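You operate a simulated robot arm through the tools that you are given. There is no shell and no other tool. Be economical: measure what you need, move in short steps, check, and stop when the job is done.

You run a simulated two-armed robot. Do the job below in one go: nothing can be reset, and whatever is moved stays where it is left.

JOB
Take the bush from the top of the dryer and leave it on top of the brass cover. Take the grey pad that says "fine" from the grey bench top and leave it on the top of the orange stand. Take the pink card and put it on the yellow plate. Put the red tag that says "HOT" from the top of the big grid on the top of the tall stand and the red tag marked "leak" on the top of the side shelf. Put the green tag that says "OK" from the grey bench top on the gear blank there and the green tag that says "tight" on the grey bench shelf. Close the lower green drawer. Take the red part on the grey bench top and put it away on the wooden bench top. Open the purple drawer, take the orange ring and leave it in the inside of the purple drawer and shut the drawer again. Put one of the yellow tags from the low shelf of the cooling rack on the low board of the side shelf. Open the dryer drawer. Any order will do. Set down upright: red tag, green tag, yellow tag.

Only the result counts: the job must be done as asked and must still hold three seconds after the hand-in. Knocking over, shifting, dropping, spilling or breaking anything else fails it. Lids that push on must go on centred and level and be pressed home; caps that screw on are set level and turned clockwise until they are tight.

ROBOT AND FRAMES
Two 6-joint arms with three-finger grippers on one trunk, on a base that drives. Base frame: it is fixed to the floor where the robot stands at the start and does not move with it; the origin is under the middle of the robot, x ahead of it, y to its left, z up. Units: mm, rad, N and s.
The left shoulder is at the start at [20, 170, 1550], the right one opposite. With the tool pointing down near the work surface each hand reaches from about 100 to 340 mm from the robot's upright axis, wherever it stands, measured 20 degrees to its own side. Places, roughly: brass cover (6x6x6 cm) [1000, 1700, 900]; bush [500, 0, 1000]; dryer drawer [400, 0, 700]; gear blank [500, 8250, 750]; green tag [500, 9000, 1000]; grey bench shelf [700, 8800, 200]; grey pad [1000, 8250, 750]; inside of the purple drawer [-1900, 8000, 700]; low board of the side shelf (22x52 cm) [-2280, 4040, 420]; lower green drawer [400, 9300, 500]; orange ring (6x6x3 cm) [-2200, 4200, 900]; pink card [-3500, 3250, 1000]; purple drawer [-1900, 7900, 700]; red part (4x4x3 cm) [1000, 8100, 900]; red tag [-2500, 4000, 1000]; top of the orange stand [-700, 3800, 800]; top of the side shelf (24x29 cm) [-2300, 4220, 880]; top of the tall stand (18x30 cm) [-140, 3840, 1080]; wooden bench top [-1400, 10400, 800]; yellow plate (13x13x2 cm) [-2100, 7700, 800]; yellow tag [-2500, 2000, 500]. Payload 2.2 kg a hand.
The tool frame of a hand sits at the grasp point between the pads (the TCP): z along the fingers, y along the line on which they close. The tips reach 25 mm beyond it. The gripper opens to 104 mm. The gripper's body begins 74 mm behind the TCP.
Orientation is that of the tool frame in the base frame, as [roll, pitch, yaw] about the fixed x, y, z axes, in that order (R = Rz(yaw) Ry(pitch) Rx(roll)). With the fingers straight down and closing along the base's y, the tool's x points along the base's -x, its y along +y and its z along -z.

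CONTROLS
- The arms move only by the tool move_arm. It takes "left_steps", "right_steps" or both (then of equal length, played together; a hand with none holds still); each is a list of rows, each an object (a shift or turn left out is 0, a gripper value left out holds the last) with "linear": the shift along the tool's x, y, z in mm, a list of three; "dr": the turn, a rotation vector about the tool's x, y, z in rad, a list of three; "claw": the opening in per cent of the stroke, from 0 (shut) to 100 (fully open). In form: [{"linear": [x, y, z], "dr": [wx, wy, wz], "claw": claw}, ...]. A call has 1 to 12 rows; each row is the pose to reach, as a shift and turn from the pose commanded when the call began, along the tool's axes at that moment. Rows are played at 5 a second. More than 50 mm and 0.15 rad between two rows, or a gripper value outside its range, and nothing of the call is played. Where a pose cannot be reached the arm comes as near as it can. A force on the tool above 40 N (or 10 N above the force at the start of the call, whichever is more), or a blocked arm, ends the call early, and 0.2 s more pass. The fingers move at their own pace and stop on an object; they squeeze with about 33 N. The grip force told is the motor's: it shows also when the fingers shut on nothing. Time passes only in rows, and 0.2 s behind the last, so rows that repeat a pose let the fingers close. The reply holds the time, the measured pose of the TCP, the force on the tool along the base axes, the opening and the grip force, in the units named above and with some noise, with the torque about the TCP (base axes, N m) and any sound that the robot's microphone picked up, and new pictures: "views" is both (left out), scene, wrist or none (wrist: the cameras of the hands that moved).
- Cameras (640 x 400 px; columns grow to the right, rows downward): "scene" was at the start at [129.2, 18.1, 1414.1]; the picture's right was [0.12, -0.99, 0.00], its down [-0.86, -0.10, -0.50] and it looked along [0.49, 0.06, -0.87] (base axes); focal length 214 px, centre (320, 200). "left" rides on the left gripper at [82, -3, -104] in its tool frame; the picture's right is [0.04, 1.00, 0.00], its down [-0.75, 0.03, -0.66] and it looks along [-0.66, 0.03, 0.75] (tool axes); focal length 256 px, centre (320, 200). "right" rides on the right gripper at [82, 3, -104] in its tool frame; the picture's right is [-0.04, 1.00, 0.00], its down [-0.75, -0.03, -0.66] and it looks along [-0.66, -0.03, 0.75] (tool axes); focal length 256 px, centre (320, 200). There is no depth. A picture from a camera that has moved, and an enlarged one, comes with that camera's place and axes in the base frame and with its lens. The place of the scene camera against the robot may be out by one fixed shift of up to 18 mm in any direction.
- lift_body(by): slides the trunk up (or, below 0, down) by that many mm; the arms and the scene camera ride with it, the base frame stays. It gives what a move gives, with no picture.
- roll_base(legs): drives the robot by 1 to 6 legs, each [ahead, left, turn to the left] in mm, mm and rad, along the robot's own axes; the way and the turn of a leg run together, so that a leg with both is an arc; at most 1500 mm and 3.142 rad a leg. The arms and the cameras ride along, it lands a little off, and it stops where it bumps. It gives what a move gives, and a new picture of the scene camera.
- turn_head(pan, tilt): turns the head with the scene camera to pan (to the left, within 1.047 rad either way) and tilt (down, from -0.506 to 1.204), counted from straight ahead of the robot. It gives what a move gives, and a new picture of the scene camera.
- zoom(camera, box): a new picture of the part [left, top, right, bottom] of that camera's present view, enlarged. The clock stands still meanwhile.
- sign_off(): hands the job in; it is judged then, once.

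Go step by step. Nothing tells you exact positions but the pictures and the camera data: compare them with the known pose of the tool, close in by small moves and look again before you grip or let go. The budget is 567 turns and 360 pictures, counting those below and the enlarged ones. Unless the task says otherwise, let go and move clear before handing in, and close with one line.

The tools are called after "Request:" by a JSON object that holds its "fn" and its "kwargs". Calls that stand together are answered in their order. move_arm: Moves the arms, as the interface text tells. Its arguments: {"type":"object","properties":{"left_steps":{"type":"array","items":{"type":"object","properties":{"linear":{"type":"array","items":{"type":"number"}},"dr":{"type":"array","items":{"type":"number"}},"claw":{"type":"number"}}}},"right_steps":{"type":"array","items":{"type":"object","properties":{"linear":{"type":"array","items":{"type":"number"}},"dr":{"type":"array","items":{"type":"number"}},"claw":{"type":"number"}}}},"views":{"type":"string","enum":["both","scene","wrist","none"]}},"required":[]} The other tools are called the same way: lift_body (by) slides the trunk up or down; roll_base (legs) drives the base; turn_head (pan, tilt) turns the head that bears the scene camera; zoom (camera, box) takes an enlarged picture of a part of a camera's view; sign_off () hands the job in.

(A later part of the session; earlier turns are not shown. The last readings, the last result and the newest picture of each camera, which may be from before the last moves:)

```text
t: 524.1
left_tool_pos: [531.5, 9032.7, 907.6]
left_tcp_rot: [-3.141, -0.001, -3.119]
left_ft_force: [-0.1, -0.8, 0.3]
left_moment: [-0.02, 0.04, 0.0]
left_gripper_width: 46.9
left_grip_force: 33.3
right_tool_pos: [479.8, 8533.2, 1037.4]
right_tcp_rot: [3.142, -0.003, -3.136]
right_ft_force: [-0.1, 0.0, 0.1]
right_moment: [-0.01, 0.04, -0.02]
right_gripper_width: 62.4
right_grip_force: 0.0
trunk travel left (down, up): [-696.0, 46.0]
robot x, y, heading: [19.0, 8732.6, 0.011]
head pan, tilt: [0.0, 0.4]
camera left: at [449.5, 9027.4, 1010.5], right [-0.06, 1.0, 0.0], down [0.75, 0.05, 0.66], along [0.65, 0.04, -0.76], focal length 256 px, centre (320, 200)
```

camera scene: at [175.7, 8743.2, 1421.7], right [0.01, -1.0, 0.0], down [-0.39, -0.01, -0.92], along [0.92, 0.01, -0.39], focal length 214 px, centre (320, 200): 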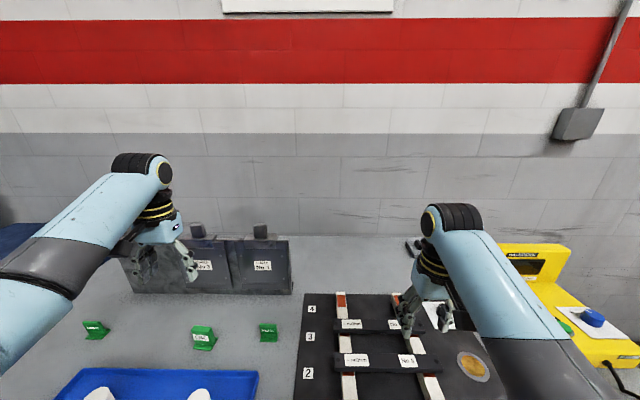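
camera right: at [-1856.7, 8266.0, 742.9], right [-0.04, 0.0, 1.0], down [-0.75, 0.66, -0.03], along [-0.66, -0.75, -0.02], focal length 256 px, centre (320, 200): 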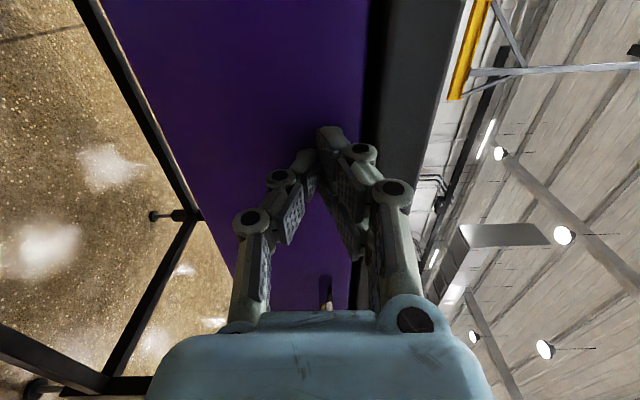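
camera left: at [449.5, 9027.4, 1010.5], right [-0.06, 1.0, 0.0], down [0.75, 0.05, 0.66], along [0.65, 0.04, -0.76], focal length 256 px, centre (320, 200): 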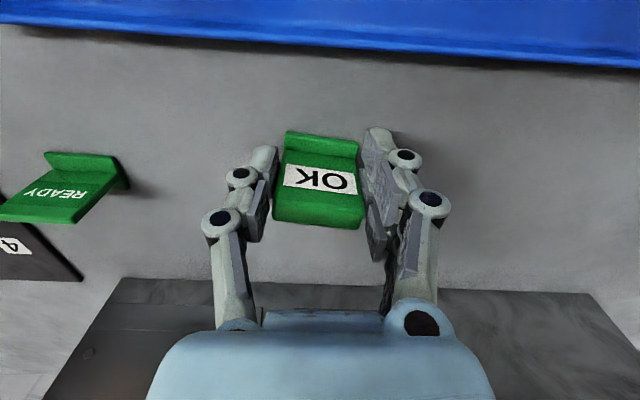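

OK is gripped. I'll lift and carry it to the gear blank, backing off 166 mm and going right 650 mm.

Request:
{"fn": "move_arm", "kwargs": {"left_steps": [{"linear": [0, 0, -30], "claw": 20}, {"linear": [0, 0, -80]}, {"linear": [0, 0, -120]}, {"linear": [0, 0, -120]}], "views": "none"}}

Request:
{"fn": "roll_base", "kwargs": {"legs": [[-160, 0, -0.011], [0, -640, 0]]}}

Request:
{"fn": "zoom", "kwargs": {"camera": "left", "box": [0, 0, 640, 400]}}

```text
t: 525.1
left_tool_pos: [530.9, 9032.6, 1026.5]
left_tcp_rot: [-3.14, -0.002, -3.121]
left_ft_force: [-0.2, 0.1, -0.5]
left_moment: [-0.02, -0.01, -0.01]
left_gripper_width: 46.6
left_grip_force: 33.1
right_tool_pos: [480.5, 8533.7, 1037.7]
right_tcp_rot: [-3.141, 0.0, -3.137]
right_ft_force: [0.6, -1.2, -0.4]
right_moment: [-0.04, -0.04, 0.0]
right_gripper_width: 62.6
right_grip_force: 0.1
trunk travel left (down, up): [-696.0, 46.0]
robot x, y, heading: [21.3, 8732.5, 0.018]
head pan, tilt: [0.0, 0.4]
```

```text
t: 529.7
left_tool_pos: [376.0, 8384.3, 1027.6]
left_tcp_rot: [3.141, -0.001, -3.126]
left_ft_force: [-0.3, -0.7, -1.0]
left_moment: [0.02, 0.02, -0.01]
left_gripper_width: 46.6
left_grip_force: 33.2
right_tool_pos: [323.2, 7884.3, 1037.0]
right_tcp_rot: [3.14, -0.002, 3.14]
right_ft_force: [-0.4, 0.1, -0.8]
right_moment: [0.0, -0.02, 0.02]
right_gripper_width: 62.3
right_grip_force: 0.0
trunk travel left (down, up): [-696.0, 46.0]
robot x, y, heading: [-136.5, 8087.2, 0.006]
head pan, tilt: [0.0, 0.4]
camera scene: at [18.3, 8095.9, 1421.7], right [0.01, -1.0, 0.0], down [-0.39, 0.0, -0.92], along [0.92, 0.01, -0.39], focal length 214 px, centre (320, 200)
```

scene: 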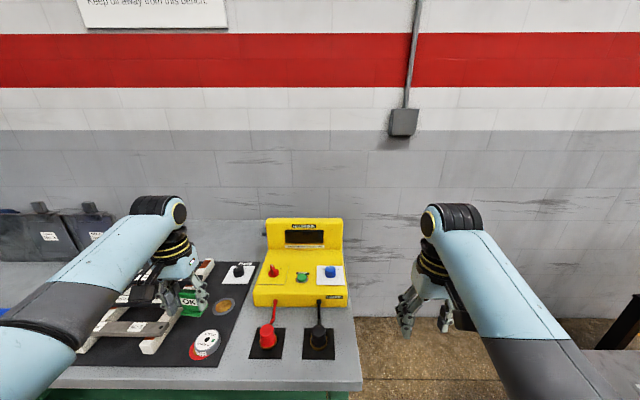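

```text
1.00 times, centred on (320, 200) of left (not enlarged: the box is as wide or as high as the picture)
camera zoom: at [294.5, 8378.7, 1130.4], right [-0.06, 1.0, 0.0], down [0.75, 0.04, 0.66], along [0.65, 0.04, -0.76], focal length 256 px, centre (320, 200)
```

zoom: 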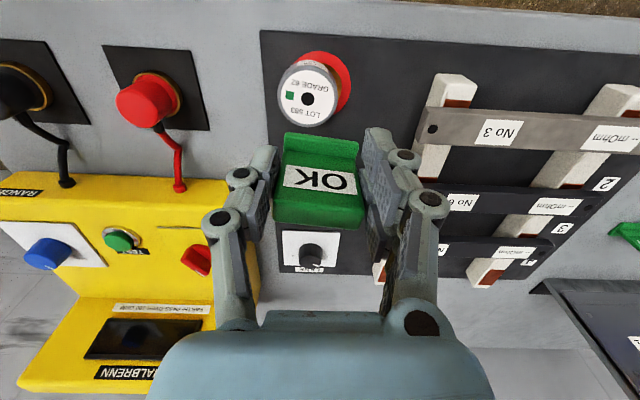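

The disc top is centred at (372, 8371) with z ≈ 895. I'll shift −4, −13 and lower to just above it.

Request:
{"fn": "move_arm", "kwargs": {"left_steps": [{"linear": [4, -7, 25]}, {"linear": [4, -13, 50]}, {"linear": [4, -13, 72]}, {"linear": [4, -13, 72]}], "views": "wrist"}}

Request:
{"fn": "turn_head", "kwargs": {"pan": 0.45, "tilt": 0.75}}

```text
t: 530.7
left_tool_pos: [372.4, 8370.3, 955.6]
left_tcp_rot: [3.14, -0.003, -3.129]
left_ft_force: [0.4, -0.6, 0.5]
left_moment: [0.0, 0.03, -0.03]
left_gripper_width: 46.5
left_grip_force: 33.1
right_tool_pos: [321.8, 7885.4, 1037.5]
right_tcp_rot: [-3.141, -0.003, 3.139]
right_ft_force: [0.7, -0.5, 0.2]
right_moment: [-0.01, -0.02, 0.03]
right_gripper_width: 62.4
right_grip_force: 0.1
trunk travel left (down, up): [-696.0, 46.0]
robot x, y, heading: [-137.3, 8081.3, 0.009]
head pan, tilt: [0.0, 0.4]
camera left: at [290.6, 8365.9, 1058.4], right [-0.05, 1.0, 0.0], down [0.75, 0.04, 0.66], along [0.65, 0.04, -0.76], focal length 256 px, centre (320, 200)
```

left: 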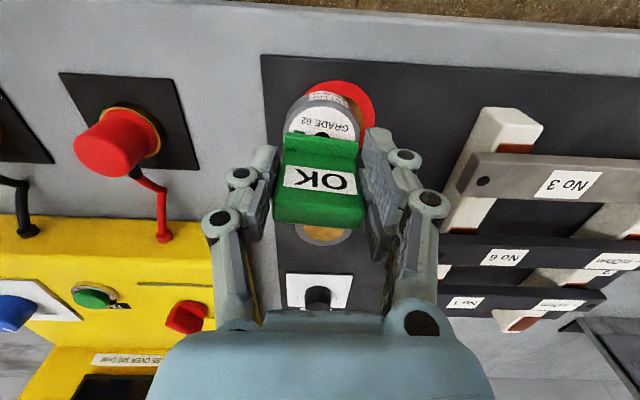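

```text
t: 531.6
left_tool_pos: [372.7, 8371.2, 956.3]
left_tcp_rot: [3.142, -0.002, -3.124]
left_ft_force: [-0.2, 0.0, -0.9]
left_moment: [-0.02, 0.02, 0.0]
left_gripper_width: 46.5
left_grip_force: 33.4
right_tool_pos: [322.6, 7885.2, 1036.7]
right_tcp_rot: [-3.14, 0.0, 3.14]
right_ft_force: [-0.7, -0.5, 0.6]
right_moment: [-0.01, -0.02, -0.01]
right_gripper_width: 62.4
right_grip_force: 0.0
trunk travel left (down, up): [-696.0, 46.0]
robot x, y, heading: [-138.7, 8080.5, 0.009]
head pan, tilt: [0.45, 0.75]
camera scene: at [0.0, 8132.1, 1390.7], right [0.44, -0.9, 0.0], down [-0.61, -0.3, -0.73], along [0.66, 0.32, -0.68], focal length 214 px, centre (320, 200)
```

scene: 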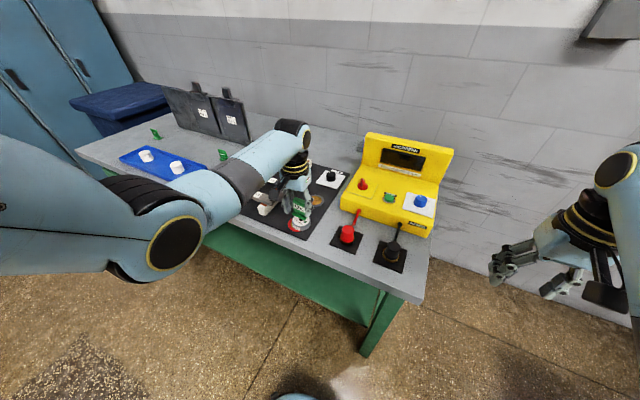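

Request:
{"fn": "zoom", "kwargs": {"camera": "scene", "box": [260, 170, 350, 250]}}

Request:
{"fn": "move_arm", "kwargs": {"left_steps": [{"linear": [0, 0, 8]}, {"linear": [0, 0, 13]}, {"linear": [0, 0, 17]}, {"linear": [0, 0, 20]}, {"linear": [0, 0, 23]}, {"linear": [0, 0, 26]}], "views": "none"}}

```text
5.00 times, centred on (305, 210) of scene
camera zoom: at [0.0, 8132.1, 1390.7], right [0.44, -0.9, 0.0], down [-0.61, -0.3, -0.73], along [0.66, 0.32, -0.68], focal length 1072 px, centre (395, 150)
```

zoom: 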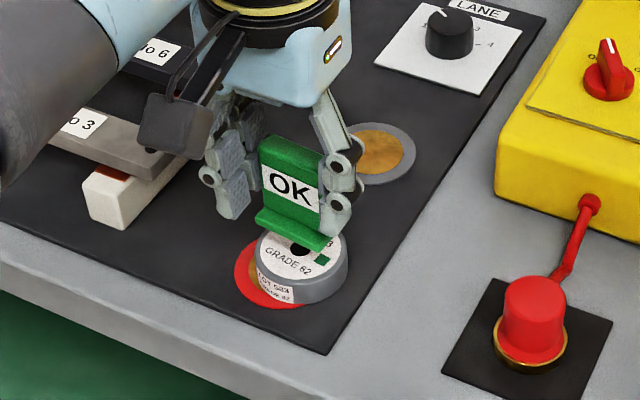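

```text
t: 533.0
left_tool_pos: [372.0, 8370.5, 931.8]
left_tcp_rot: [3.141, 0.005, -3.125]
left_ft_force: [-3.8, 1.3, 20.0]
left_moment: [-0.02, 0.09, 0.03]
left_gripper_width: 46.3
left_grip_force: 33.1
right_tool_pos: [319.9, 7883.3, 1038.1]
right_tcp_rot: [3.141, 0.0, -3.142]
right_ft_force: [-0.5, -0.1, -0.5]
right_moment: [0.02, 0.01, -0.02]
right_gripper_width: 62.5
right_grip_force: 0.0
trunk travel left (down, up): [-696.0, 46.0]
robot x, y, heading: [-140.0, 8083.0, 0.008]
head pan, tilt: [0.45, 0.75]
```

Request:
{"fn": "zoom", "kwargs": {"camera": "scene", "box": [260, 170, 350, 250]}}

```text
5.00 times, centred on (305, 210) of scene
camera zoom: at [-2.3, 8131.4, 1391.2], right [0.44, -0.9, 0.0], down [-0.61, -0.3, -0.73], along [0.66, 0.32, -0.68], focal length 1072 px, centre (395, 150)
```

zoom: 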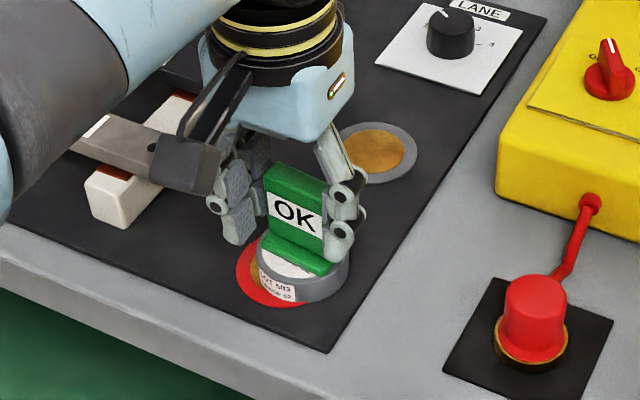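

The tag sits centred on the disc. I'll release gently and rise.

Request:
{"fn": "move_arm", "kwargs": {"left_steps": [{"linear": [0, 0, -1], "claw": 50}, {"linear": [0, 0, -1], "claw": 62}, {"linear": [0, 0, -1], "claw": 70}, {"linear": [0, 0, -1], "claw": 70}, {"linear": [0, 0, -35]}, {"linear": [0, 0, -75]}, {"linear": [0, 0, -110]}], "views": "none"}}

Request:
{"fn": "zoom", "kwargs": {"camera": "scene", "box": [260, 170, 350, 250]}}

```text
t: 534.6
left_tool_pos: [371.5, 8368.5, 1038.9]
left_tcp_rot: [-3.141, -0.003, -3.125]
left_ft_force: [-0.8, 0.2, -0.4]
left_moment: [0.0, 0.02, -0.01]
left_gripper_width: 73.0
left_grip_force: 0.0
right_tool_pos: [321.7, 7885.1, 1037.4]
right_tcp_rot: [3.141, -0.002, 3.138]
right_ft_force: [0.2, -1.1, 0.0]
right_moment: [0.05, 0.0, 0.01]
right_gripper_width: 62.3
right_grip_force: 0.1
trunk travel left (down, up): [-696.0, 46.0]
robot x, y, heading: [-139.5, 8081.2, 0.006]
head pan, tilt: [0.45, 0.75]
```

```text
5.00 times, centred on (305, 210) of scene
camera zoom: at [-0.2, 8132.0, 1390.7], right [0.44, -0.9, 0.0], down [-0.61, -0.3, -0.73], along [0.66, 0.32, -0.68], focal length 1072 px, centre (395, 150)
```

zoom: 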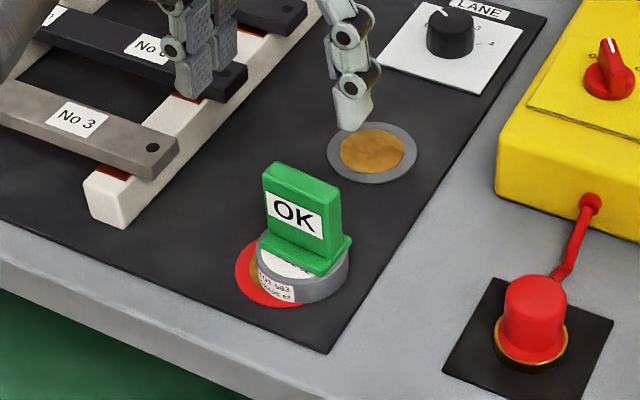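

OK stands on the gear blank. Next I'll close the lower green drawer by pushing its front with the closed left hand. First I'll back off and move in front of it.

Request:
{"fn": "roll_base", "kwargs": {"legs": [[-330, 0, 0], [0, 930, -0.006]]}}

Request:
{"fn": "lift_body", "kwargs": {"by": -400}}

Request:
{"fn": "turn_head", "kwargs": {"pan": 0.4, "tilt": 0.6}}

```text
t: 541.2
left_tool_pos: [30.1, 9298.4, 1038.9]
left_tcp_rot: [3.141, -0.001, -3.122]
left_ft_force: [0.0, -0.1, 0.5]
left_moment: [-0.01, 0.0, -0.03]
left_gripper_width: 72.9
left_grip_force: 0.1
right_tool_pos: [-18.9, 8811.9, 1037.2]
right_tcp_rot: [3.141, -0.004, -3.137]
right_ft_force: [-0.2, 0.0, -0.4]
right_moment: [0.0, 0.01, -0.02]
right_gripper_width: 62.3
right_grip_force: 0.1
trunk travel left (down, up): [-696.0, 46.0]
robot x, y, heading: [-478.5, 9012.0, 0.011]
head pan, tilt: [0.45, 0.75]
camera scene: at [-341.5, 9058.1, 1390.6], right [0.45, -0.89, 0.0], down [-0.61, -0.3, -0.73], along [0.65, 0.33, -0.68], focal length 214 px, centre (320, 200)
```

scene: 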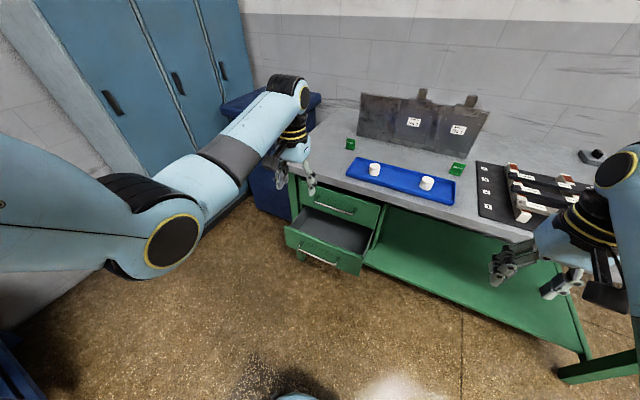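

```text
t: 545.1
left_tool_pos: [30.3, 9299.4, 640.2]
left_tcp_rot: [3.141, 0.0, -3.123]
left_ft_force: [0.2, 0.3, 0.5]
left_moment: [0.0, 0.01, 0.0]
left_gripper_width: 73.0
left_grip_force: 0.0
right_tool_pos: [-18.9, 8812.0, 637.6]
right_tcp_rot: [-3.141, -0.001, -3.139]
right_ft_force: [-0.4, -0.7, -0.2]
right_moment: [0.0, 0.0, 0.02]
right_gripper_width: 62.6
right_grip_force: 0.2
trunk travel left (down, up): [-296.0, 446.0]
robot x, y, heading: [-480.8, 9009.5, 0.011]
head pan, tilt: [0.45, 0.75]
```

```text
t: 545.8
left_tool_pos: [29.7, 9297.6, 639.6]
left_tcp_rot: [3.141, -0.002, -3.123]
left_ft_force: [0.9, 0.1, -0.7]
left_moment: [0.03, -0.03, 0.0]
left_gripper_width: 72.7
left_grip_force: 0.0
right_tool_pos: [-18.4, 8810.9, 637.8]
right_tcp_rot: [3.141, -0.003, -3.138]
right_ft_force: [0.5, -0.7, -0.5]
right_moment: [-0.05, 0.01, -0.01]
right_gripper_width: 62.5
right_grip_force: 0.1
trunk travel left (down, up): [-296.0, 446.0]
robot x, y, heading: [-480.9, 9007.1, 0.011]
head pan, tilt: [0.4, 0.6]
camera scene: at [-325.1, 9056.3, 996.3], right [0.4, -0.92, 0.0], down [-0.52, -0.23, -0.82], along [0.76, 0.33, -0.57], focal length 214 px, centre (320, 200)
```

scene: 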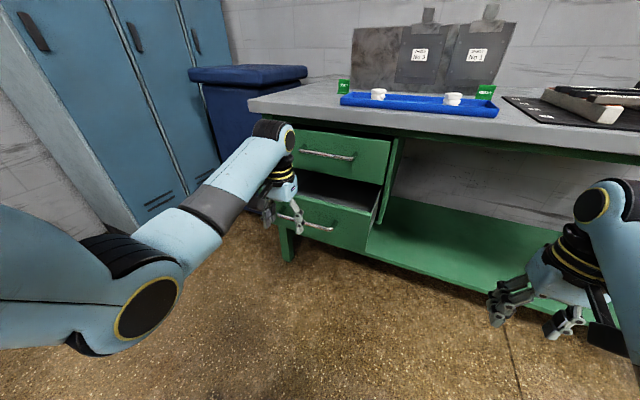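

The lower drawer's front is centred near y 9258, with the handle at about x 120, z 575. I'll align, lower to z 590, close the fingers and drive up to it.

Request:
{"fn": "roll_base", "kwargs": {"legs": [[0, -38, -0.011]]}}

Request:
{"fn": "move_arm", "kwargs": {"left_steps": [{"linear": [0, 0, 20], "claw": 0}, {"linear": [0, 0, 45]}, {"linear": [0, 0, 50]}, {"linear": [0, 0, 50]}], "views": "both"}}

```text
t: 546.6
left_tool_pos: [33.7, 9255.4, 638.9]
left_tcp_rot: [3.139, 0.0, -3.132]
left_ft_force: [0.0, 0.1, 0.4]
left_moment: [0.03, 0.0, 0.04]
left_gripper_width: 72.8
left_grip_force: 0.0
right_tool_pos: [-20.2, 8765.7, 637.1]
right_tcp_rot: [3.141, -0.001, 3.134]
right_ft_force: [-0.3, -0.8, 1.1]
right_moment: [0.03, -0.02, -0.01]
right_gripper_width: 62.5
right_grip_force: 0.1
trunk travel left (down, up): [-296.0, 446.0]
robot x, y, heading: [-480.2, 8971.3, -0.003]
head pan, tilt: [0.4, 0.6]
camera scene: at [-324.4, 9015.5, 996.4], right [0.39, -0.92, 0.0], down [-0.52, -0.22, -0.83], along [0.76, 0.32, -0.56], focal length 214 px, centre (320, 200)
```

scene: 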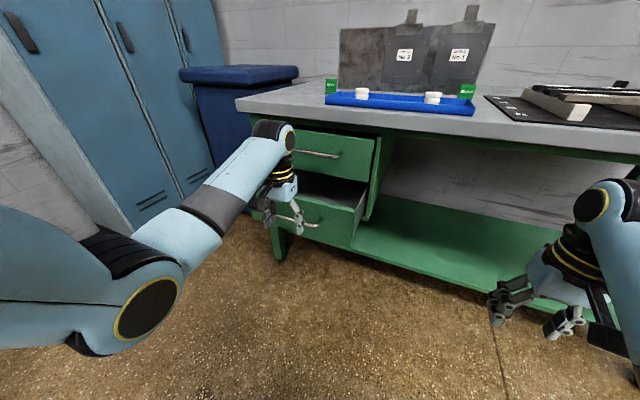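

```text
t: 547.6
left_tool_pos: [32.8, 9253.1, 589.1]
left_tcp_rot: [-3.14, -0.002, -3.134]
left_ft_force: [-0.9, 0.0, 1.4]
left_moment: [0.07, 0.0, 0.0]
left_gripper_width: 0.1
left_grip_force: 28.4
right_tool_pos: [-21.1, 8767.1, 635.9]
right_tcp_rot: [-3.142, -0.001, 3.135]
right_ft_force: [0.1, -0.1, 0.0]
right_moment: [0.0, 0.01, -0.01]
right_gripper_width: 62.4
right_grip_force: 0.2
trunk travel left (down, up): [-296.0, 446.0]
robot x, y, heading: [-478.3, 8971.4, -0.0]
head pan, tilt: [0.4, 0.6]
camera scene: at [-324.4, 9016.2, 996.4], right [0.39, -0.92, 0.0], down [-0.52, -0.22, -0.82], along [0.76, 0.32, -0.57], focal length 214 px, centre (320, 200)
camera left: at [-48.1, 9249.4, 691.7], right [-0.05, 1.0, 0.0], down [0.75, 0.04, 0.66], along [0.65, 0.03, -0.76], focal length 256 px, centre (320, 200)
```

scene: 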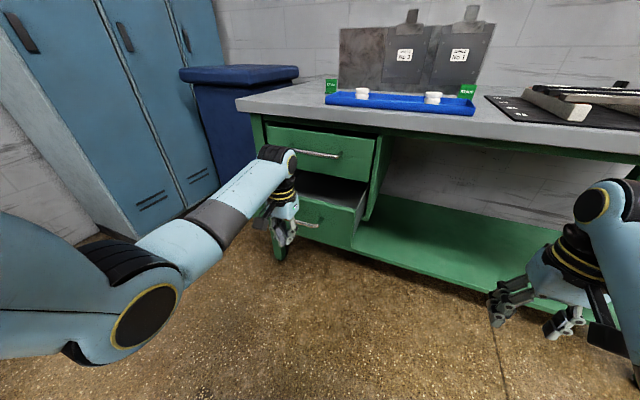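
left: 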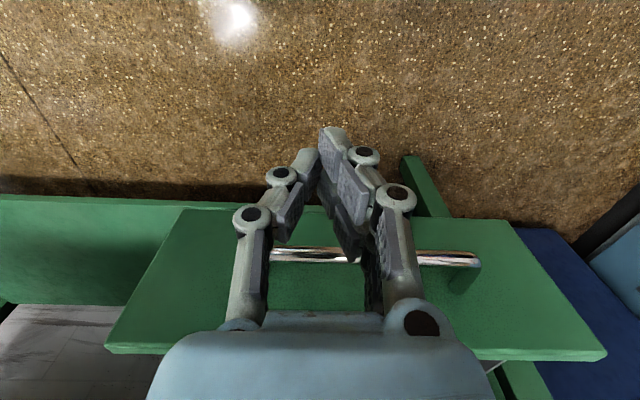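

The closed hand faces the drawer front just at handle height. I'll drive ahead 160 mm to push it most of the way in, then finish with the arm.

Request:
{"fn": "roll_base", "kwargs": {"legs": [[120, 20, 0]]}}

Request:
{"fn": "move_arm", "kwargs": {"left_steps": [{"linear": [-12, 0, 0]}, {"linear": [-24, 0, 0]}, {"linear": [-36, 0, 0]}, {"linear": [-48, 0, 0]}, {"linear": [-60, 0, 0]}, {"linear": [-72, 0, 0]}, {"linear": [-84, 0, 0]}, {"linear": [-96, 0, 0]}], "views": "scene"}}

```text
t: 548.9
left_tool_pos: [153.5, 9273.6, 588.8]
left_tcp_rot: [3.139, -0.003, -3.134]
left_ft_force: [0.8, -0.2, -1.0]
left_moment: [0.0, 0.0, 0.0]
left_gripper_width: 0.4
left_grip_force: 27.9
right_tool_pos: [99.4, 8788.0, 637.8]
right_tcp_rot: [3.141, -0.001, 3.132]
right_ft_force: [0.3, -0.3, 0.7]
right_moment: [0.01, -0.02, -0.01]
right_gripper_width: 62.5
right_grip_force: 0.1
trunk travel left (down, up): [-296.0, 446.0]
robot x, y, heading: [-359.0, 8993.5, -0.004]
head pan, tilt: [0.4, 0.6]
camera scene: at [-204.3, 9036.3, 996.2], right [0.39, -0.92, 0.0], down [-0.52, -0.22, -0.82], along [0.76, 0.32, -0.57], focal length 214 px, centre (320, 200)
```

scene: 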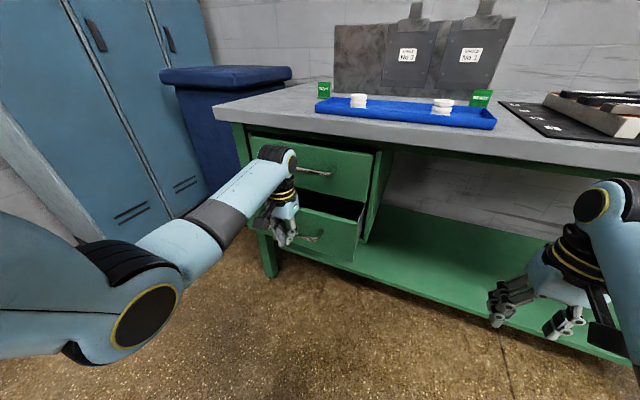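

```text
t: 550.7
left_tool_pos: [239.0, 9274.0, 588.3]
left_tcp_rot: [3.141, -0.008, -3.133]
left_ft_force: [-31.0, -4.8, 18.7]
left_moment: [0.68, -4.83, -0.15]
left_gripper_width: 0.1
left_grip_force: 28.3
right_tool_pos: [96.4, 8787.4, 639.7]
right_tcp_rot: [-3.141, 0.004, 3.137]
right_ft_force: [0.0, 0.4, 0.4]
right_moment: [-0.03, -0.03, 0.0]
right_gripper_width: 62.3
right_grip_force: 0.1
trunk travel left (down, up): [-296.0, 446.0]
robot x, y, heading: [-362.5, 8992.8, 0.006]
head pan, tilt: [0.4, 0.6]
stopped in row 8 (left hand): the force on the tool passed its limit at 52 N (the readings are from after the stop); the commanded pose is now the measured one
camera scene: at [-210.0, 9035.4, 997.4], right [0.39, -0.92, 0.0], down [-0.52, -0.22, -0.83], along [0.76, 0.32, -0.56], focal length 214 px, centre (320, 200)
```

scene: 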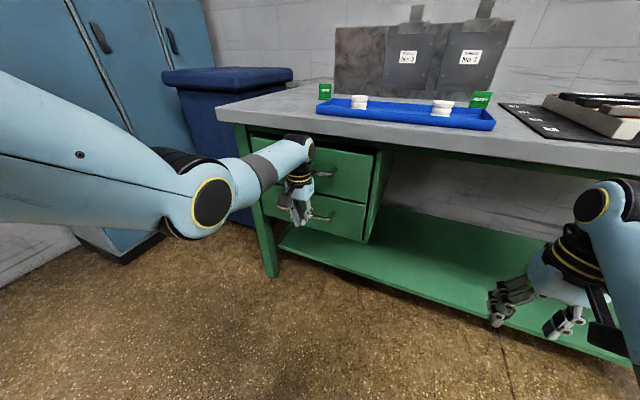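

Request:
{"fn": "zoom", "kwargs": {"camera": "scene", "box": [220, 110, 420, 260]}}

Request:
{"fn": "zoom", "kwargs": {"camera": "left", "box": [0, 0, 640, 400]}}

```text
2.67 times, centred on (320, 185) of scene
camera zoom: at [-210.0, 9035.4, 997.4], right [0.39, -0.92, 0.0], down [-0.52, -0.22, -0.83], along [0.76, 0.32, -0.56], focal length 572 px, centre (320, 240)
```

zoom: 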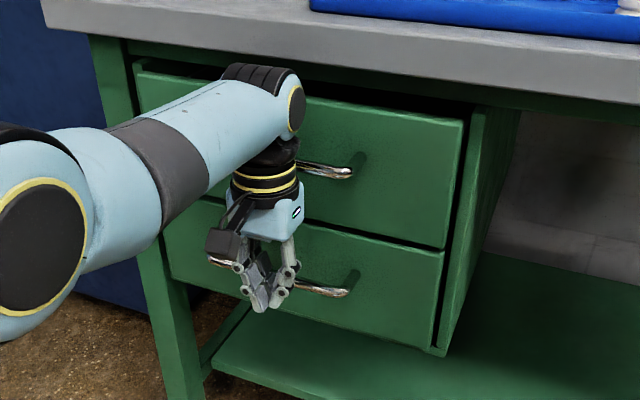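

```text
1.00 times, centred on (320, 200) of left (not enlarged: the box is as wide or as high as the picture)
camera zoom: at [158.1, 9270.2, 691.6], right [-0.05, 1.0, 0.0], down [0.76, 0.04, 0.65], along [0.65, 0.03, -0.76], focal length 256 px, centre (320, 200)
```

zoom: 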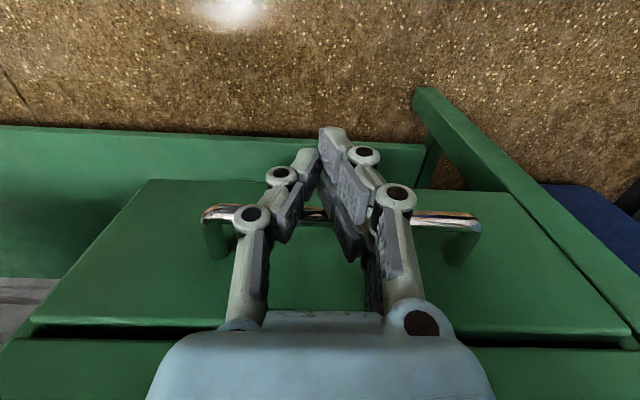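

The drawer looks nearly flush, but the wrist touched the upper handle. I'll back off, lower the hand and push once more against the lower handle only.

Request:
{"fn": "move_arm", "kwargs": {"left_steps": [{"linear": [30, 0, 0]}, {"linear": [70, 0, 0]}, {"linear": [80, 0, 30]}, {"linear": [80, 0, 70]}, {"linear": [80, 0, 95]}, {"linear": [60, 0, 95]}, {"linear": [40, 0, 95]}, {"linear": [25, 0, 95]}, {"linear": [12, 0, 95]}, {"linear": [0, 0, 95]}, {"linear": [-12, 0, 95]}, {"linear": [-24, 0, 95]}], "views": "scene"}}

Request:
{"fn": "zoom", "kwargs": {"camera": "left", "box": [0, 0, 640, 400]}}

```text
t: 553.3
left_tool_pos: [225.9, 9272.3, 504.7]
left_tcp_rot: [3.141, -0.012, -3.134]
left_ft_force: [-0.1, 0.2, 0.1]
left_moment: [-0.02, 0.0, 0.0]
left_gripper_width: 0.1
left_grip_force: 28.6
left hand out of reach, approached as far as the arm can: row 9, 10, 11, 12
right_tool_pos: [98.6, 8788.1, 637.5]
right_tcp_rot: [3.141, -0.002, 3.134]
right_ft_force: [0.3, 0.0, 0.1]
right_moment: [0.01, -0.03, 0.02]
right_gripper_width: 62.5
right_grip_force: 0.1
trunk travel left (down, up): [-296.0, 446.0]
robot x, y, heading: [-359.1, 8993.6, 0.002]
head pan, tilt: [0.4, 0.6]
camera scene: at [-205.6, 9036.4, 996.3], right [0.39, -0.92, 0.0], down [-0.52, -0.22, -0.82], along [0.76, 0.32, -0.57], focal length 214 px, centre (320, 200)
```

scene: 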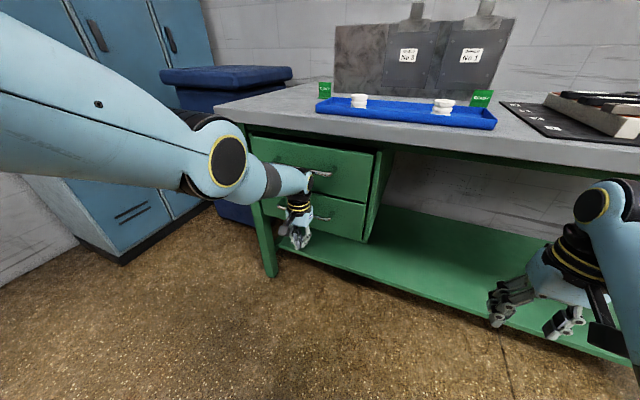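

```text
1.00 times, centred on (320, 200) of left (not enlarged: the box is as wide or as high as the picture)
camera zoom: at [146.0, 9267.6, 608.2], right [-0.05, 1.0, 0.0], down [0.76, 0.04, 0.65], along [0.65, 0.03, -0.76], focal length 256 px, centre (320, 200)
```

zoom: 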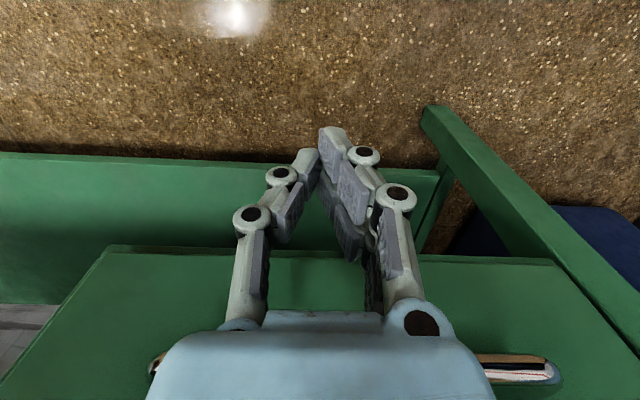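

Request:
{"fn": "roll_base", "kwargs": {"legs": [[12, 0, 0]]}}

Request:
{"fn": "roll_base", "kwargs": {"legs": [[10, 0, 0]]}}

```text
t: 554.1
left_tool_pos: [232.6, 9272.1, 501.3]
left_tcp_rot: [-3.14, -0.019, -3.131]
left_ft_force: [0.2, 0.4, -0.1]
left_moment: [-0.02, -0.02, -0.02]
left_gripper_width: 0.2
left_grip_force: 28.3
right_tool_pos: [109.7, 8790.5, 638.3]
right_tcp_rot: [-3.141, -0.001, 3.137]
right_ft_force: [-0.5, -0.3, 0.2]
right_moment: [0.02, -0.03, -0.01]
right_gripper_width: 62.3
right_grip_force: 0.0
trunk travel left (down, up): [-296.0, 446.0]
robot x, y, heading: [-350.4, 8992.6, 0.003]
head pan, tilt: [0.4, 0.6]
stopped in leg 1: the robot was blocked; the commanded pose is now the measured one
camera scene: at [-196.1, 9036.7, 996.4], right [0.39, -0.92, 0.0], down [-0.52, -0.22, -0.83], along [0.76, 0.32, -0.56], focal length 214 px, centre (320, 200)
```

scene: 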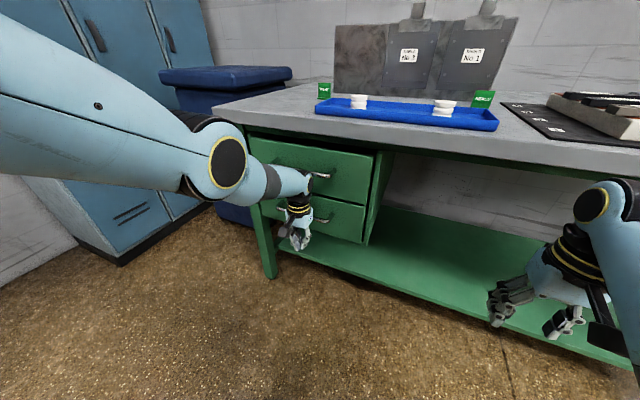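

```text
t: 555.0
left_tool_pos: [231.2, 9272.9, 495.6]
left_tcp_rot: [-3.141, -0.03, -3.13]
left_ft_force: [-0.2, -0.5, -1.1]
left_moment: [0.02, -0.01, 0.0]
left_gripper_width: 0.0
left_grip_force: 28.2
right_tool_pos: [115.5, 8790.6, 636.8]
right_tcp_rot: [-3.142, 0.001, 3.14]
right_ft_force: [0.7, 0.1, -0.5]
right_moment: [-0.01, -0.01, -0.01]
right_gripper_width: 62.7
right_grip_force: 0.0
trunk travel left (down, up): [-296.0, 446.0]
robot x, y, heading: [-342.7, 8994.1, 0.012]
head pan, tilt: [0.4, 0.6]
stopped in leg 1: the robot was blocked; the commanded pose is now the measured one
camera scene: at [-189.8, 9037.1, 996.4], right [0.4, -0.92, 0.0], down [-0.52, -0.22, -0.82], along [0.76, 0.33, -0.57], focal length 214 px, centre (320, 200)
```

scene: 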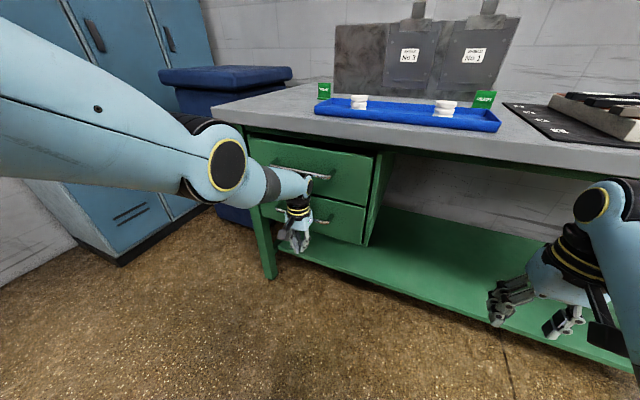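

The wrist joint keeps meeting the upper handle. I'll back off and check whether the lower drawer is actually flush.

Request:
{"fn": "roll_base", "kwargs": {"legs": [[-300, 0, -0.01], [0, -250, 0]]}}

Request:
{"fn": "turn_head", "kwargs": {"pan": 0.65, "tilt": 0.45}}

Request:
{"fn": "zoom", "kwargs": {"camera": "scene", "box": [220, 100, 440, 260]}}

```text
t: 558.4
left_tool_pos: [-68.2, 9016.5, 496.3]
left_tcp_rot: [-3.138, -0.029, 3.141]
left_ft_force: [-0.4, -0.9, -0.4]
left_moment: [0.03, 0.02, 0.02]
left_gripper_width: 0.1
left_grip_force: 28.6
right_tool_pos: [-191.9, 8535.8, 635.9]
right_tcp_rot: [-3.141, 0.0, 3.126]
right_ft_force: [0.1, -1.2, 0.7]
right_moment: [0.02, -0.03, -0.01]
right_gripper_width: 62.2
right_grip_force: 0.1
trunk travel left (down, up): [-296.0, 446.0]
robot x, y, heading: [-649.3, 8744.8, -0.003]
head pan, tilt: [0.4, 0.6]
camera scene: at [-493.3, 8788.0, 996.4], right [0.38, -0.92, 0.0], down [-0.52, -0.22, -0.82], along [0.76, 0.32, -0.57], focal length 214 px, centre (320, 200)
```

scene: 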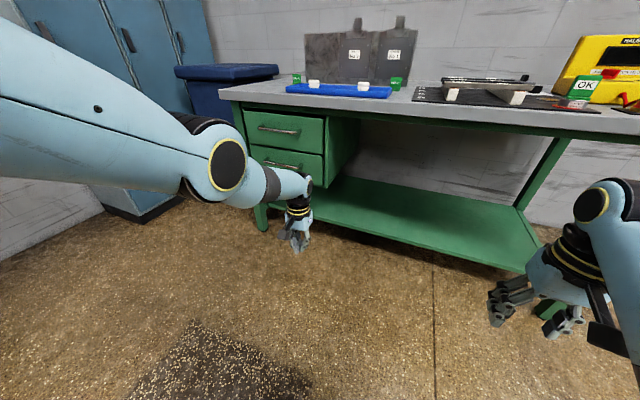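

```text
t: 559.2
left_tool_pos: [-68.9, 9017.4, 496.0]
left_tcp_rot: [-3.14, -0.029, 3.141]
left_ft_force: [-0.4, 0.6, -0.6]
left_moment: [0.01, 0.01, 0.01]
left_gripper_width: 0.2
left_grip_force: 28.0
right_tool_pos: [-189.8, 8537.2, 636.9]
right_tcp_rot: [-3.141, 0.0, 3.126]
right_ft_force: [-0.2, -0.2, 0.1]
right_moment: [0.03, -0.01, 0.01]
right_gripper_width: 62.5
right_grip_force: 0.1
trunk travel left (down, up): [-296.0, 446.0]
robot x, y, heading: [-649.8, 8745.9, -0.01]
head pan, tilt: [0.649, 0.45]
camera scene: at [-501.2, 8809.6, 1009.9], right [0.6, -0.8, 0.0], down [-0.35, -0.26, -0.9], along [0.72, 0.54, -0.44], focal length 214 px, centre (320, 200)
```

scene: 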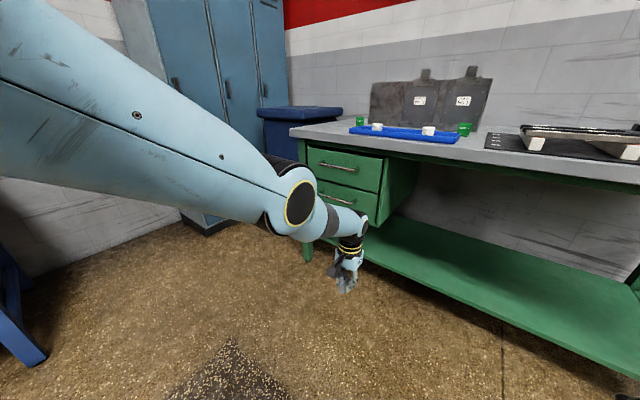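

```text
2.50 times, centred on (330, 180) of scene
camera zoom: at [-501.2, 8809.6, 1009.9], right [0.6, -0.8, 0.0], down [-0.35, -0.26, -0.9], along [0.72, 0.54, -0.44], focal length 536 px, centre (295, 250)
```

zoom: 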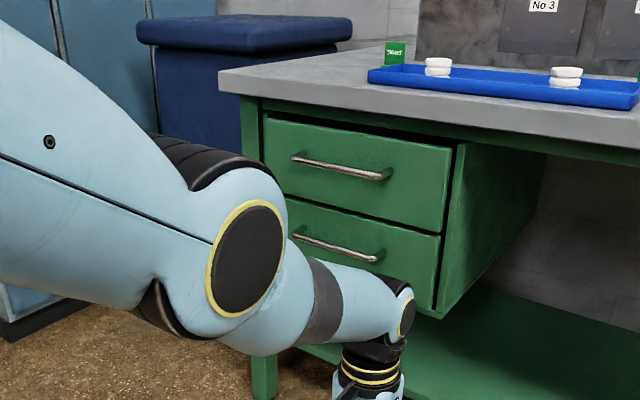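

The lower drawer is flush with the upper one, so it's closed. Now TIGHT at (545, 9330): I'll raise the left arm and approach with the base turned left, so the elbow stays clear of the blue bin.

Request:
{"fn": "lift_body", "kwargs": {"by": 146}}

Request:
{"fn": "move_arm", "kwargs": {"left_steps": [{"linear": [0, -10, -45], "dr": [0, 0.004, 0], "claw": 75}, {"linear": [0, -20, -90], "dr": [0, 0.008, 0]}, {"linear": [0, -30, -135], "dr": [0, 0.012, 0]}, {"linear": [0, -40, -180], "dr": [0, 0.016, 0]}, {"linear": [0, -50, -225], "dr": [0, 0.02, 0]}, {"linear": [0, -60, -270], "dr": [0, 0.024, 0]}, {"linear": [0, -70, -315], "dr": [0, 0.029, 0]}, {"linear": [0, -70, -350], "dr": [0, 0.029, 0]}, {"linear": [0, -70, -350], "dr": [0, 0.029, 0]}], "views": "none"}}

```text
t: 560.9
left_tool_pos: [-43.9, 9017.4, 687.2]
left_tcp_rot: [-3.136, 0.047, 3.139]
left_ft_force: [-0.1, 0.3, -0.7]
left_moment: [0.0, -0.01, 0.02]
left_gripper_width: 0.0
left_grip_force: 27.8
right_tool_pos: [-190.3, 8537.1, 784.0]
right_tcp_rot: [-3.141, -0.003, 3.126]
right_ft_force: [-0.2, -0.5, 0.0]
right_moment: [0.0, 0.02, -0.01]
right_gripper_width: 62.4
right_grip_force: 0.0
trunk travel left (down, up): [-442.0, 300.0]
robot x, y, heading: [-649.5, 8742.1, -0.005]
head pan, tilt: [0.649, 0.45]
```

```text
t: 562.9
left_tool_pos: [-2.8, 8943.7, 1008.4]
left_tcp_rot: [-3.14, 0.02, 3.137]
left_ft_force: [0.4, 0.0, -0.4]
left_moment: [0.02, -0.04, -0.03]
left_gripper_width: 78.0
left_grip_force: 0.0
left hand out of reach, approached as far as the arm can: row 6, 7, 8, 9
right_tool_pos: [-190.6, 8537.4, 784.2]
right_tcp_rot: [-3.14, 0.0, 3.126]
right_ft_force: [-0.4, -0.3, -0.4]
right_moment: [0.03, 0.0, -0.02]
right_gripper_width: 62.3
right_grip_force: 0.0
trunk travel left (down, up): [-442.0, 300.0]
robot x, y, heading: [-648.1, 8747.8, -0.01]
head pan, tilt: [0.649, 0.45]
```

I'll raise the trunk, reposition the left hand further to the left and lower, and drive in with the heading square.

Request:
{"fn": "lift_body", "kwargs": {"by": 220}}

Request:
{"fn": "move_arm", "kwargs": {"left_steps": [{"linear": [22, 10, 28]}, {"linear": [44, 30, 56]}, {"linear": [66, 55, 84]}, {"linear": [88, 80, 112]}, {"linear": [110, 108, 140]}, {"linear": [132, 136, 168]}, {"linear": [155, 165, 200]}, {"linear": [155, 165, 200]}], "views": "none"}}

Request:
{"fn": "roll_base", "kwargs": {"legs": [[0, 200, 0.01], [620, 0, 0]]}}

Request:
{"fn": "zoom", "kwargs": {"camera": "left", "box": [0, 0, 640, 400]}}

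```text
t: 565.2
left_tool_pos: [-1.1, 8943.5, 1227.0]
left_tcp_rot: [-3.139, 0.018, 3.137]
left_ft_force: [-0.2, -0.7, -0.2]
left_moment: [0.02, 0.0, 0.0]
left_gripper_width: 78.1
left_grip_force: 0.1
right_tool_pos: [-190.7, 8537.7, 1003.0]
right_tcp_rot: [3.141, 0.0, 3.126]
right_ft_force: [0.2, 0.6, 0.5]
right_moment: [-0.02, 0.01, -0.01]
right_gripper_width: 62.7
right_grip_force: 0.1
trunk travel left (down, up): [-662.0, 80.0]
robot x, y, heading: [-645.1, 8746.3, -0.011]
head pan, tilt: [0.649, 0.45]
```

```text
t: 567.0
left_tool_pos: [-152.7, 9108.0, 1024.3]
left_tcp_rot: [-3.14, 0.02, 3.138]
left_ft_force: [0.2, -0.9, 0.3]
left_moment: [0.03, 0.01, 0.0]
left_gripper_width: 78.0
left_grip_force: 0.0
right_tool_pos: [-190.4, 8537.3, 1003.7]
right_tcp_rot: [-3.141, 0.0, 3.127]
right_ft_force: [-0.3, -0.2, 0.2]
right_moment: [-0.01, 0.03, 0.0]
right_gripper_width: 62.3
right_grip_force: 0.1
trunk travel left (down, up): [-662.0, 80.0]
robot x, y, heading: [-647.6, 8745.3, -0.003]
head pan, tilt: [0.649, 0.45]
```

```text
t: 571.7
left_tool_pos: [468.9, 9317.6, 1024.8]
left_tcp_rot: [-3.138, 0.02, -3.132]
left_ft_force: [0.0, 0.7, 0.3]
left_moment: [0.02, -0.04, 0.0]
left_gripper_width: 78.1
left_grip_force: 0.0
right_tool_pos: [438.1, 8747.2, 1003.5]
right_tcp_rot: [-3.141, -0.002, 3.135]
right_ft_force: [0.7, 0.0, -0.2]
right_moment: [0.02, 0.03, 0.01]
right_gripper_width: 62.4
right_grip_force: 0.0
trunk travel left (down, up): [-662.0, 80.0]
robot x, y, heading: [-27.3, 8947.1, 0.008]
head pan, tilt: [0.649, 0.45]
camera scene: at [115.8, 9015.0, 1383.0], right [0.61, -0.79, 0.0], down [-0.35, -0.26, -0.9], along [0.71, 0.55, -0.44], focal length 214 px, centre (320, 200)
```

scene: 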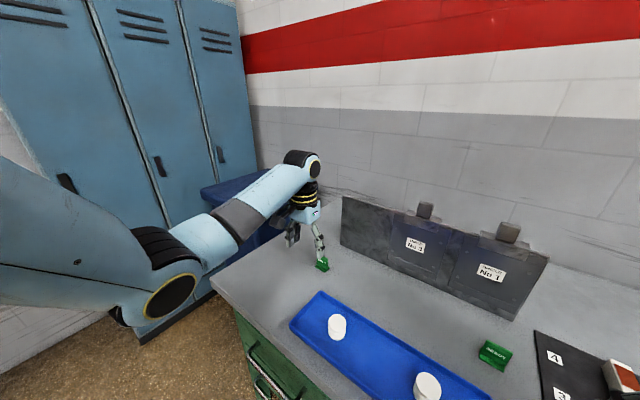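

```text
1.00 times, centred on (320, 200) of left (not enlarged: the box is as wide or as high as the picture)
camera zoom: at [386.0, 9313.6, 1125.9], right [-0.05, 1.0, 0.0], down [0.74, 0.04, 0.67], along [0.67, 0.03, -0.74], focal length 256 px, centre (320, 200)
```

zoom: 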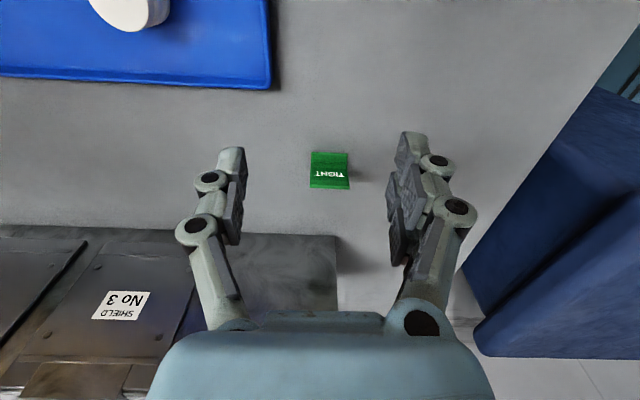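

TIGHT is at (545, 9331). I'll drive ahead 65 and descend over it.

Request:
{"fn": "roll_base", "kwargs": {"legs": [[68, 0, -0.008]]}}

Request:
{"fn": "move_arm", "kwargs": {"left_steps": [{"linear": [-8, 17, 25]}, {"linear": [-8, 17, 60]}, {"linear": [-8, 17, 80]}, {"linear": [-8, 17, 80]}], "views": "wrist"}}

```text
t: 572.7
left_tool_pos: [542.3, 9313.1, 1024.3]
left_tcp_rot: [-3.138, 0.017, -3.141]
left_ft_force: [0.1, 0.0, -0.2]
left_moment: [-0.01, 0.03, 0.02]
left_gripper_width: 78.3
left_grip_force: 0.1
right_tool_pos: [506.3, 8741.3, 1002.7]
right_tcp_rot: [-3.141, -0.002, 3.128]
right_ft_force: [1.3, 0.1, -0.1]
right_moment: [0.0, 0.05, -0.04]
right_gripper_width: 62.3
right_grip_force: 0.1
trunk travel left (down, up): [-662.0, 80.0]
robot x, y, heading: [44.2, 8948.0, -0.005]
head pan, tilt: [0.649, 0.45]
camera scene: at [186.3, 9013.8, 1382.8], right [0.6, -0.8, 0.0], down [-0.35, -0.26, -0.9], along [0.72, 0.54, -0.44], focal length 214 px, centre (320, 200)
```

scene: 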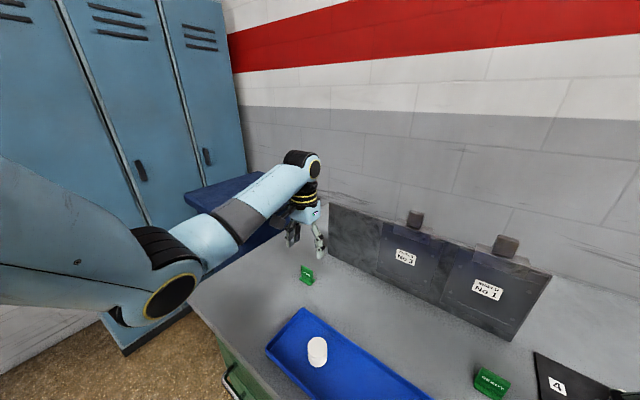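

```text
t: 573.7
left_tool_pos: [551.5, 9329.5, 943.4]
left_tcp_rot: [-3.14, 0.018, 3.14]
left_ft_force: [0.1, -1.5, -0.1]
left_moment: [-0.02, -0.01, 0.02]
left_gripper_width: 78.3
left_grip_force: 0.1
right_tool_pos: [505.6, 8743.1, 1003.2]
right_tcp_rot: [3.141, -0.001, 3.128]
right_ft_force: [-0.1, -0.1, -0.1]
right_moment: [-0.02, -0.01, 0.01]
right_gripper_width: 62.5
right_grip_force: 0.1
trunk travel left (down, up): [-662.0, 80.0]
robot x, y, heading: [47.6, 8946.9, -0.011]
head pan, tilt: [0.649, 0.45]
camera left: at [467.2, 9326.1, 1045.5], right [-0.04, 1.0, 0.0], down [0.74, 0.03, 0.67], along [0.67, 0.02, -0.74], focal length 256 px, centre (320, 200)
```

left: 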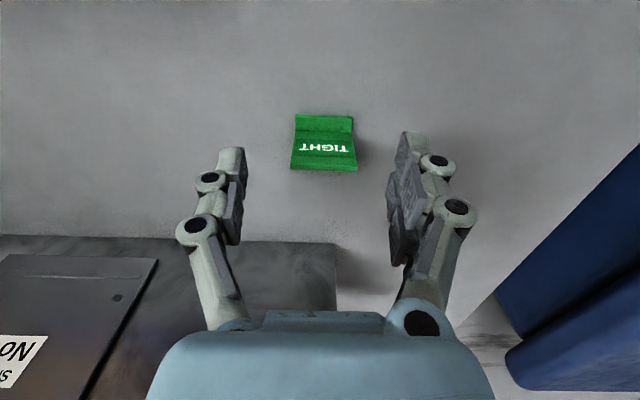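

Request:
{"fn": "move_arm", "kwargs": {"left_steps": [{"linear": [-3, 1, 18]}, {"linear": [-3, 1, 36]}, {"linear": [-3, 1, 36], "claw": 50}, {"linear": [-3, 1, 36], "claw": 25}, {"linear": [-3, 1, 36], "claw": 25}, {"linear": [-3, 1, 0]}, {"linear": [-3, 1, -45]}, {"linear": [-3, 1, -90]}, {"linear": [-3, 1, -90]}], "views": "wrist"}}

```text
t: 575.7
left_tool_pos: [552.3, 9330.4, 1035.0]
left_tcp_rot: [-3.138, 0.021, -3.141]
left_ft_force: [-0.6, 0.3, -0.1]
left_moment: [0.0, 0.0, -0.05]
left_gripper_width: 42.5
left_grip_force: 33.0
right_tool_pos: [504.2, 8742.7, 1004.3]
right_tcp_rot: [-3.141, -0.001, 3.129]
right_ft_force: [0.8, 0.1, 0.1]
right_moment: [0.04, -0.01, 0.05]
right_gripper_width: 62.5
right_grip_force: 0.1
trunk travel left (down, up): [-662.0, 80.0]
robot x, y, heading: [46.8, 8947.2, -0.005]
head pan, tilt: [0.649, 0.45]
camera left: at [468.4, 9328.1, 1135.9], right [-0.04, 1.0, 0.0], down [0.74, 0.03, 0.67], along [0.67, 0.02, -0.74], focal length 256 px, centre (320, 200)
```

left: 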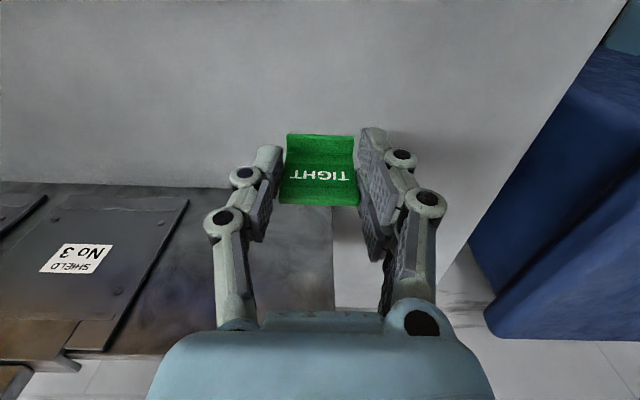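

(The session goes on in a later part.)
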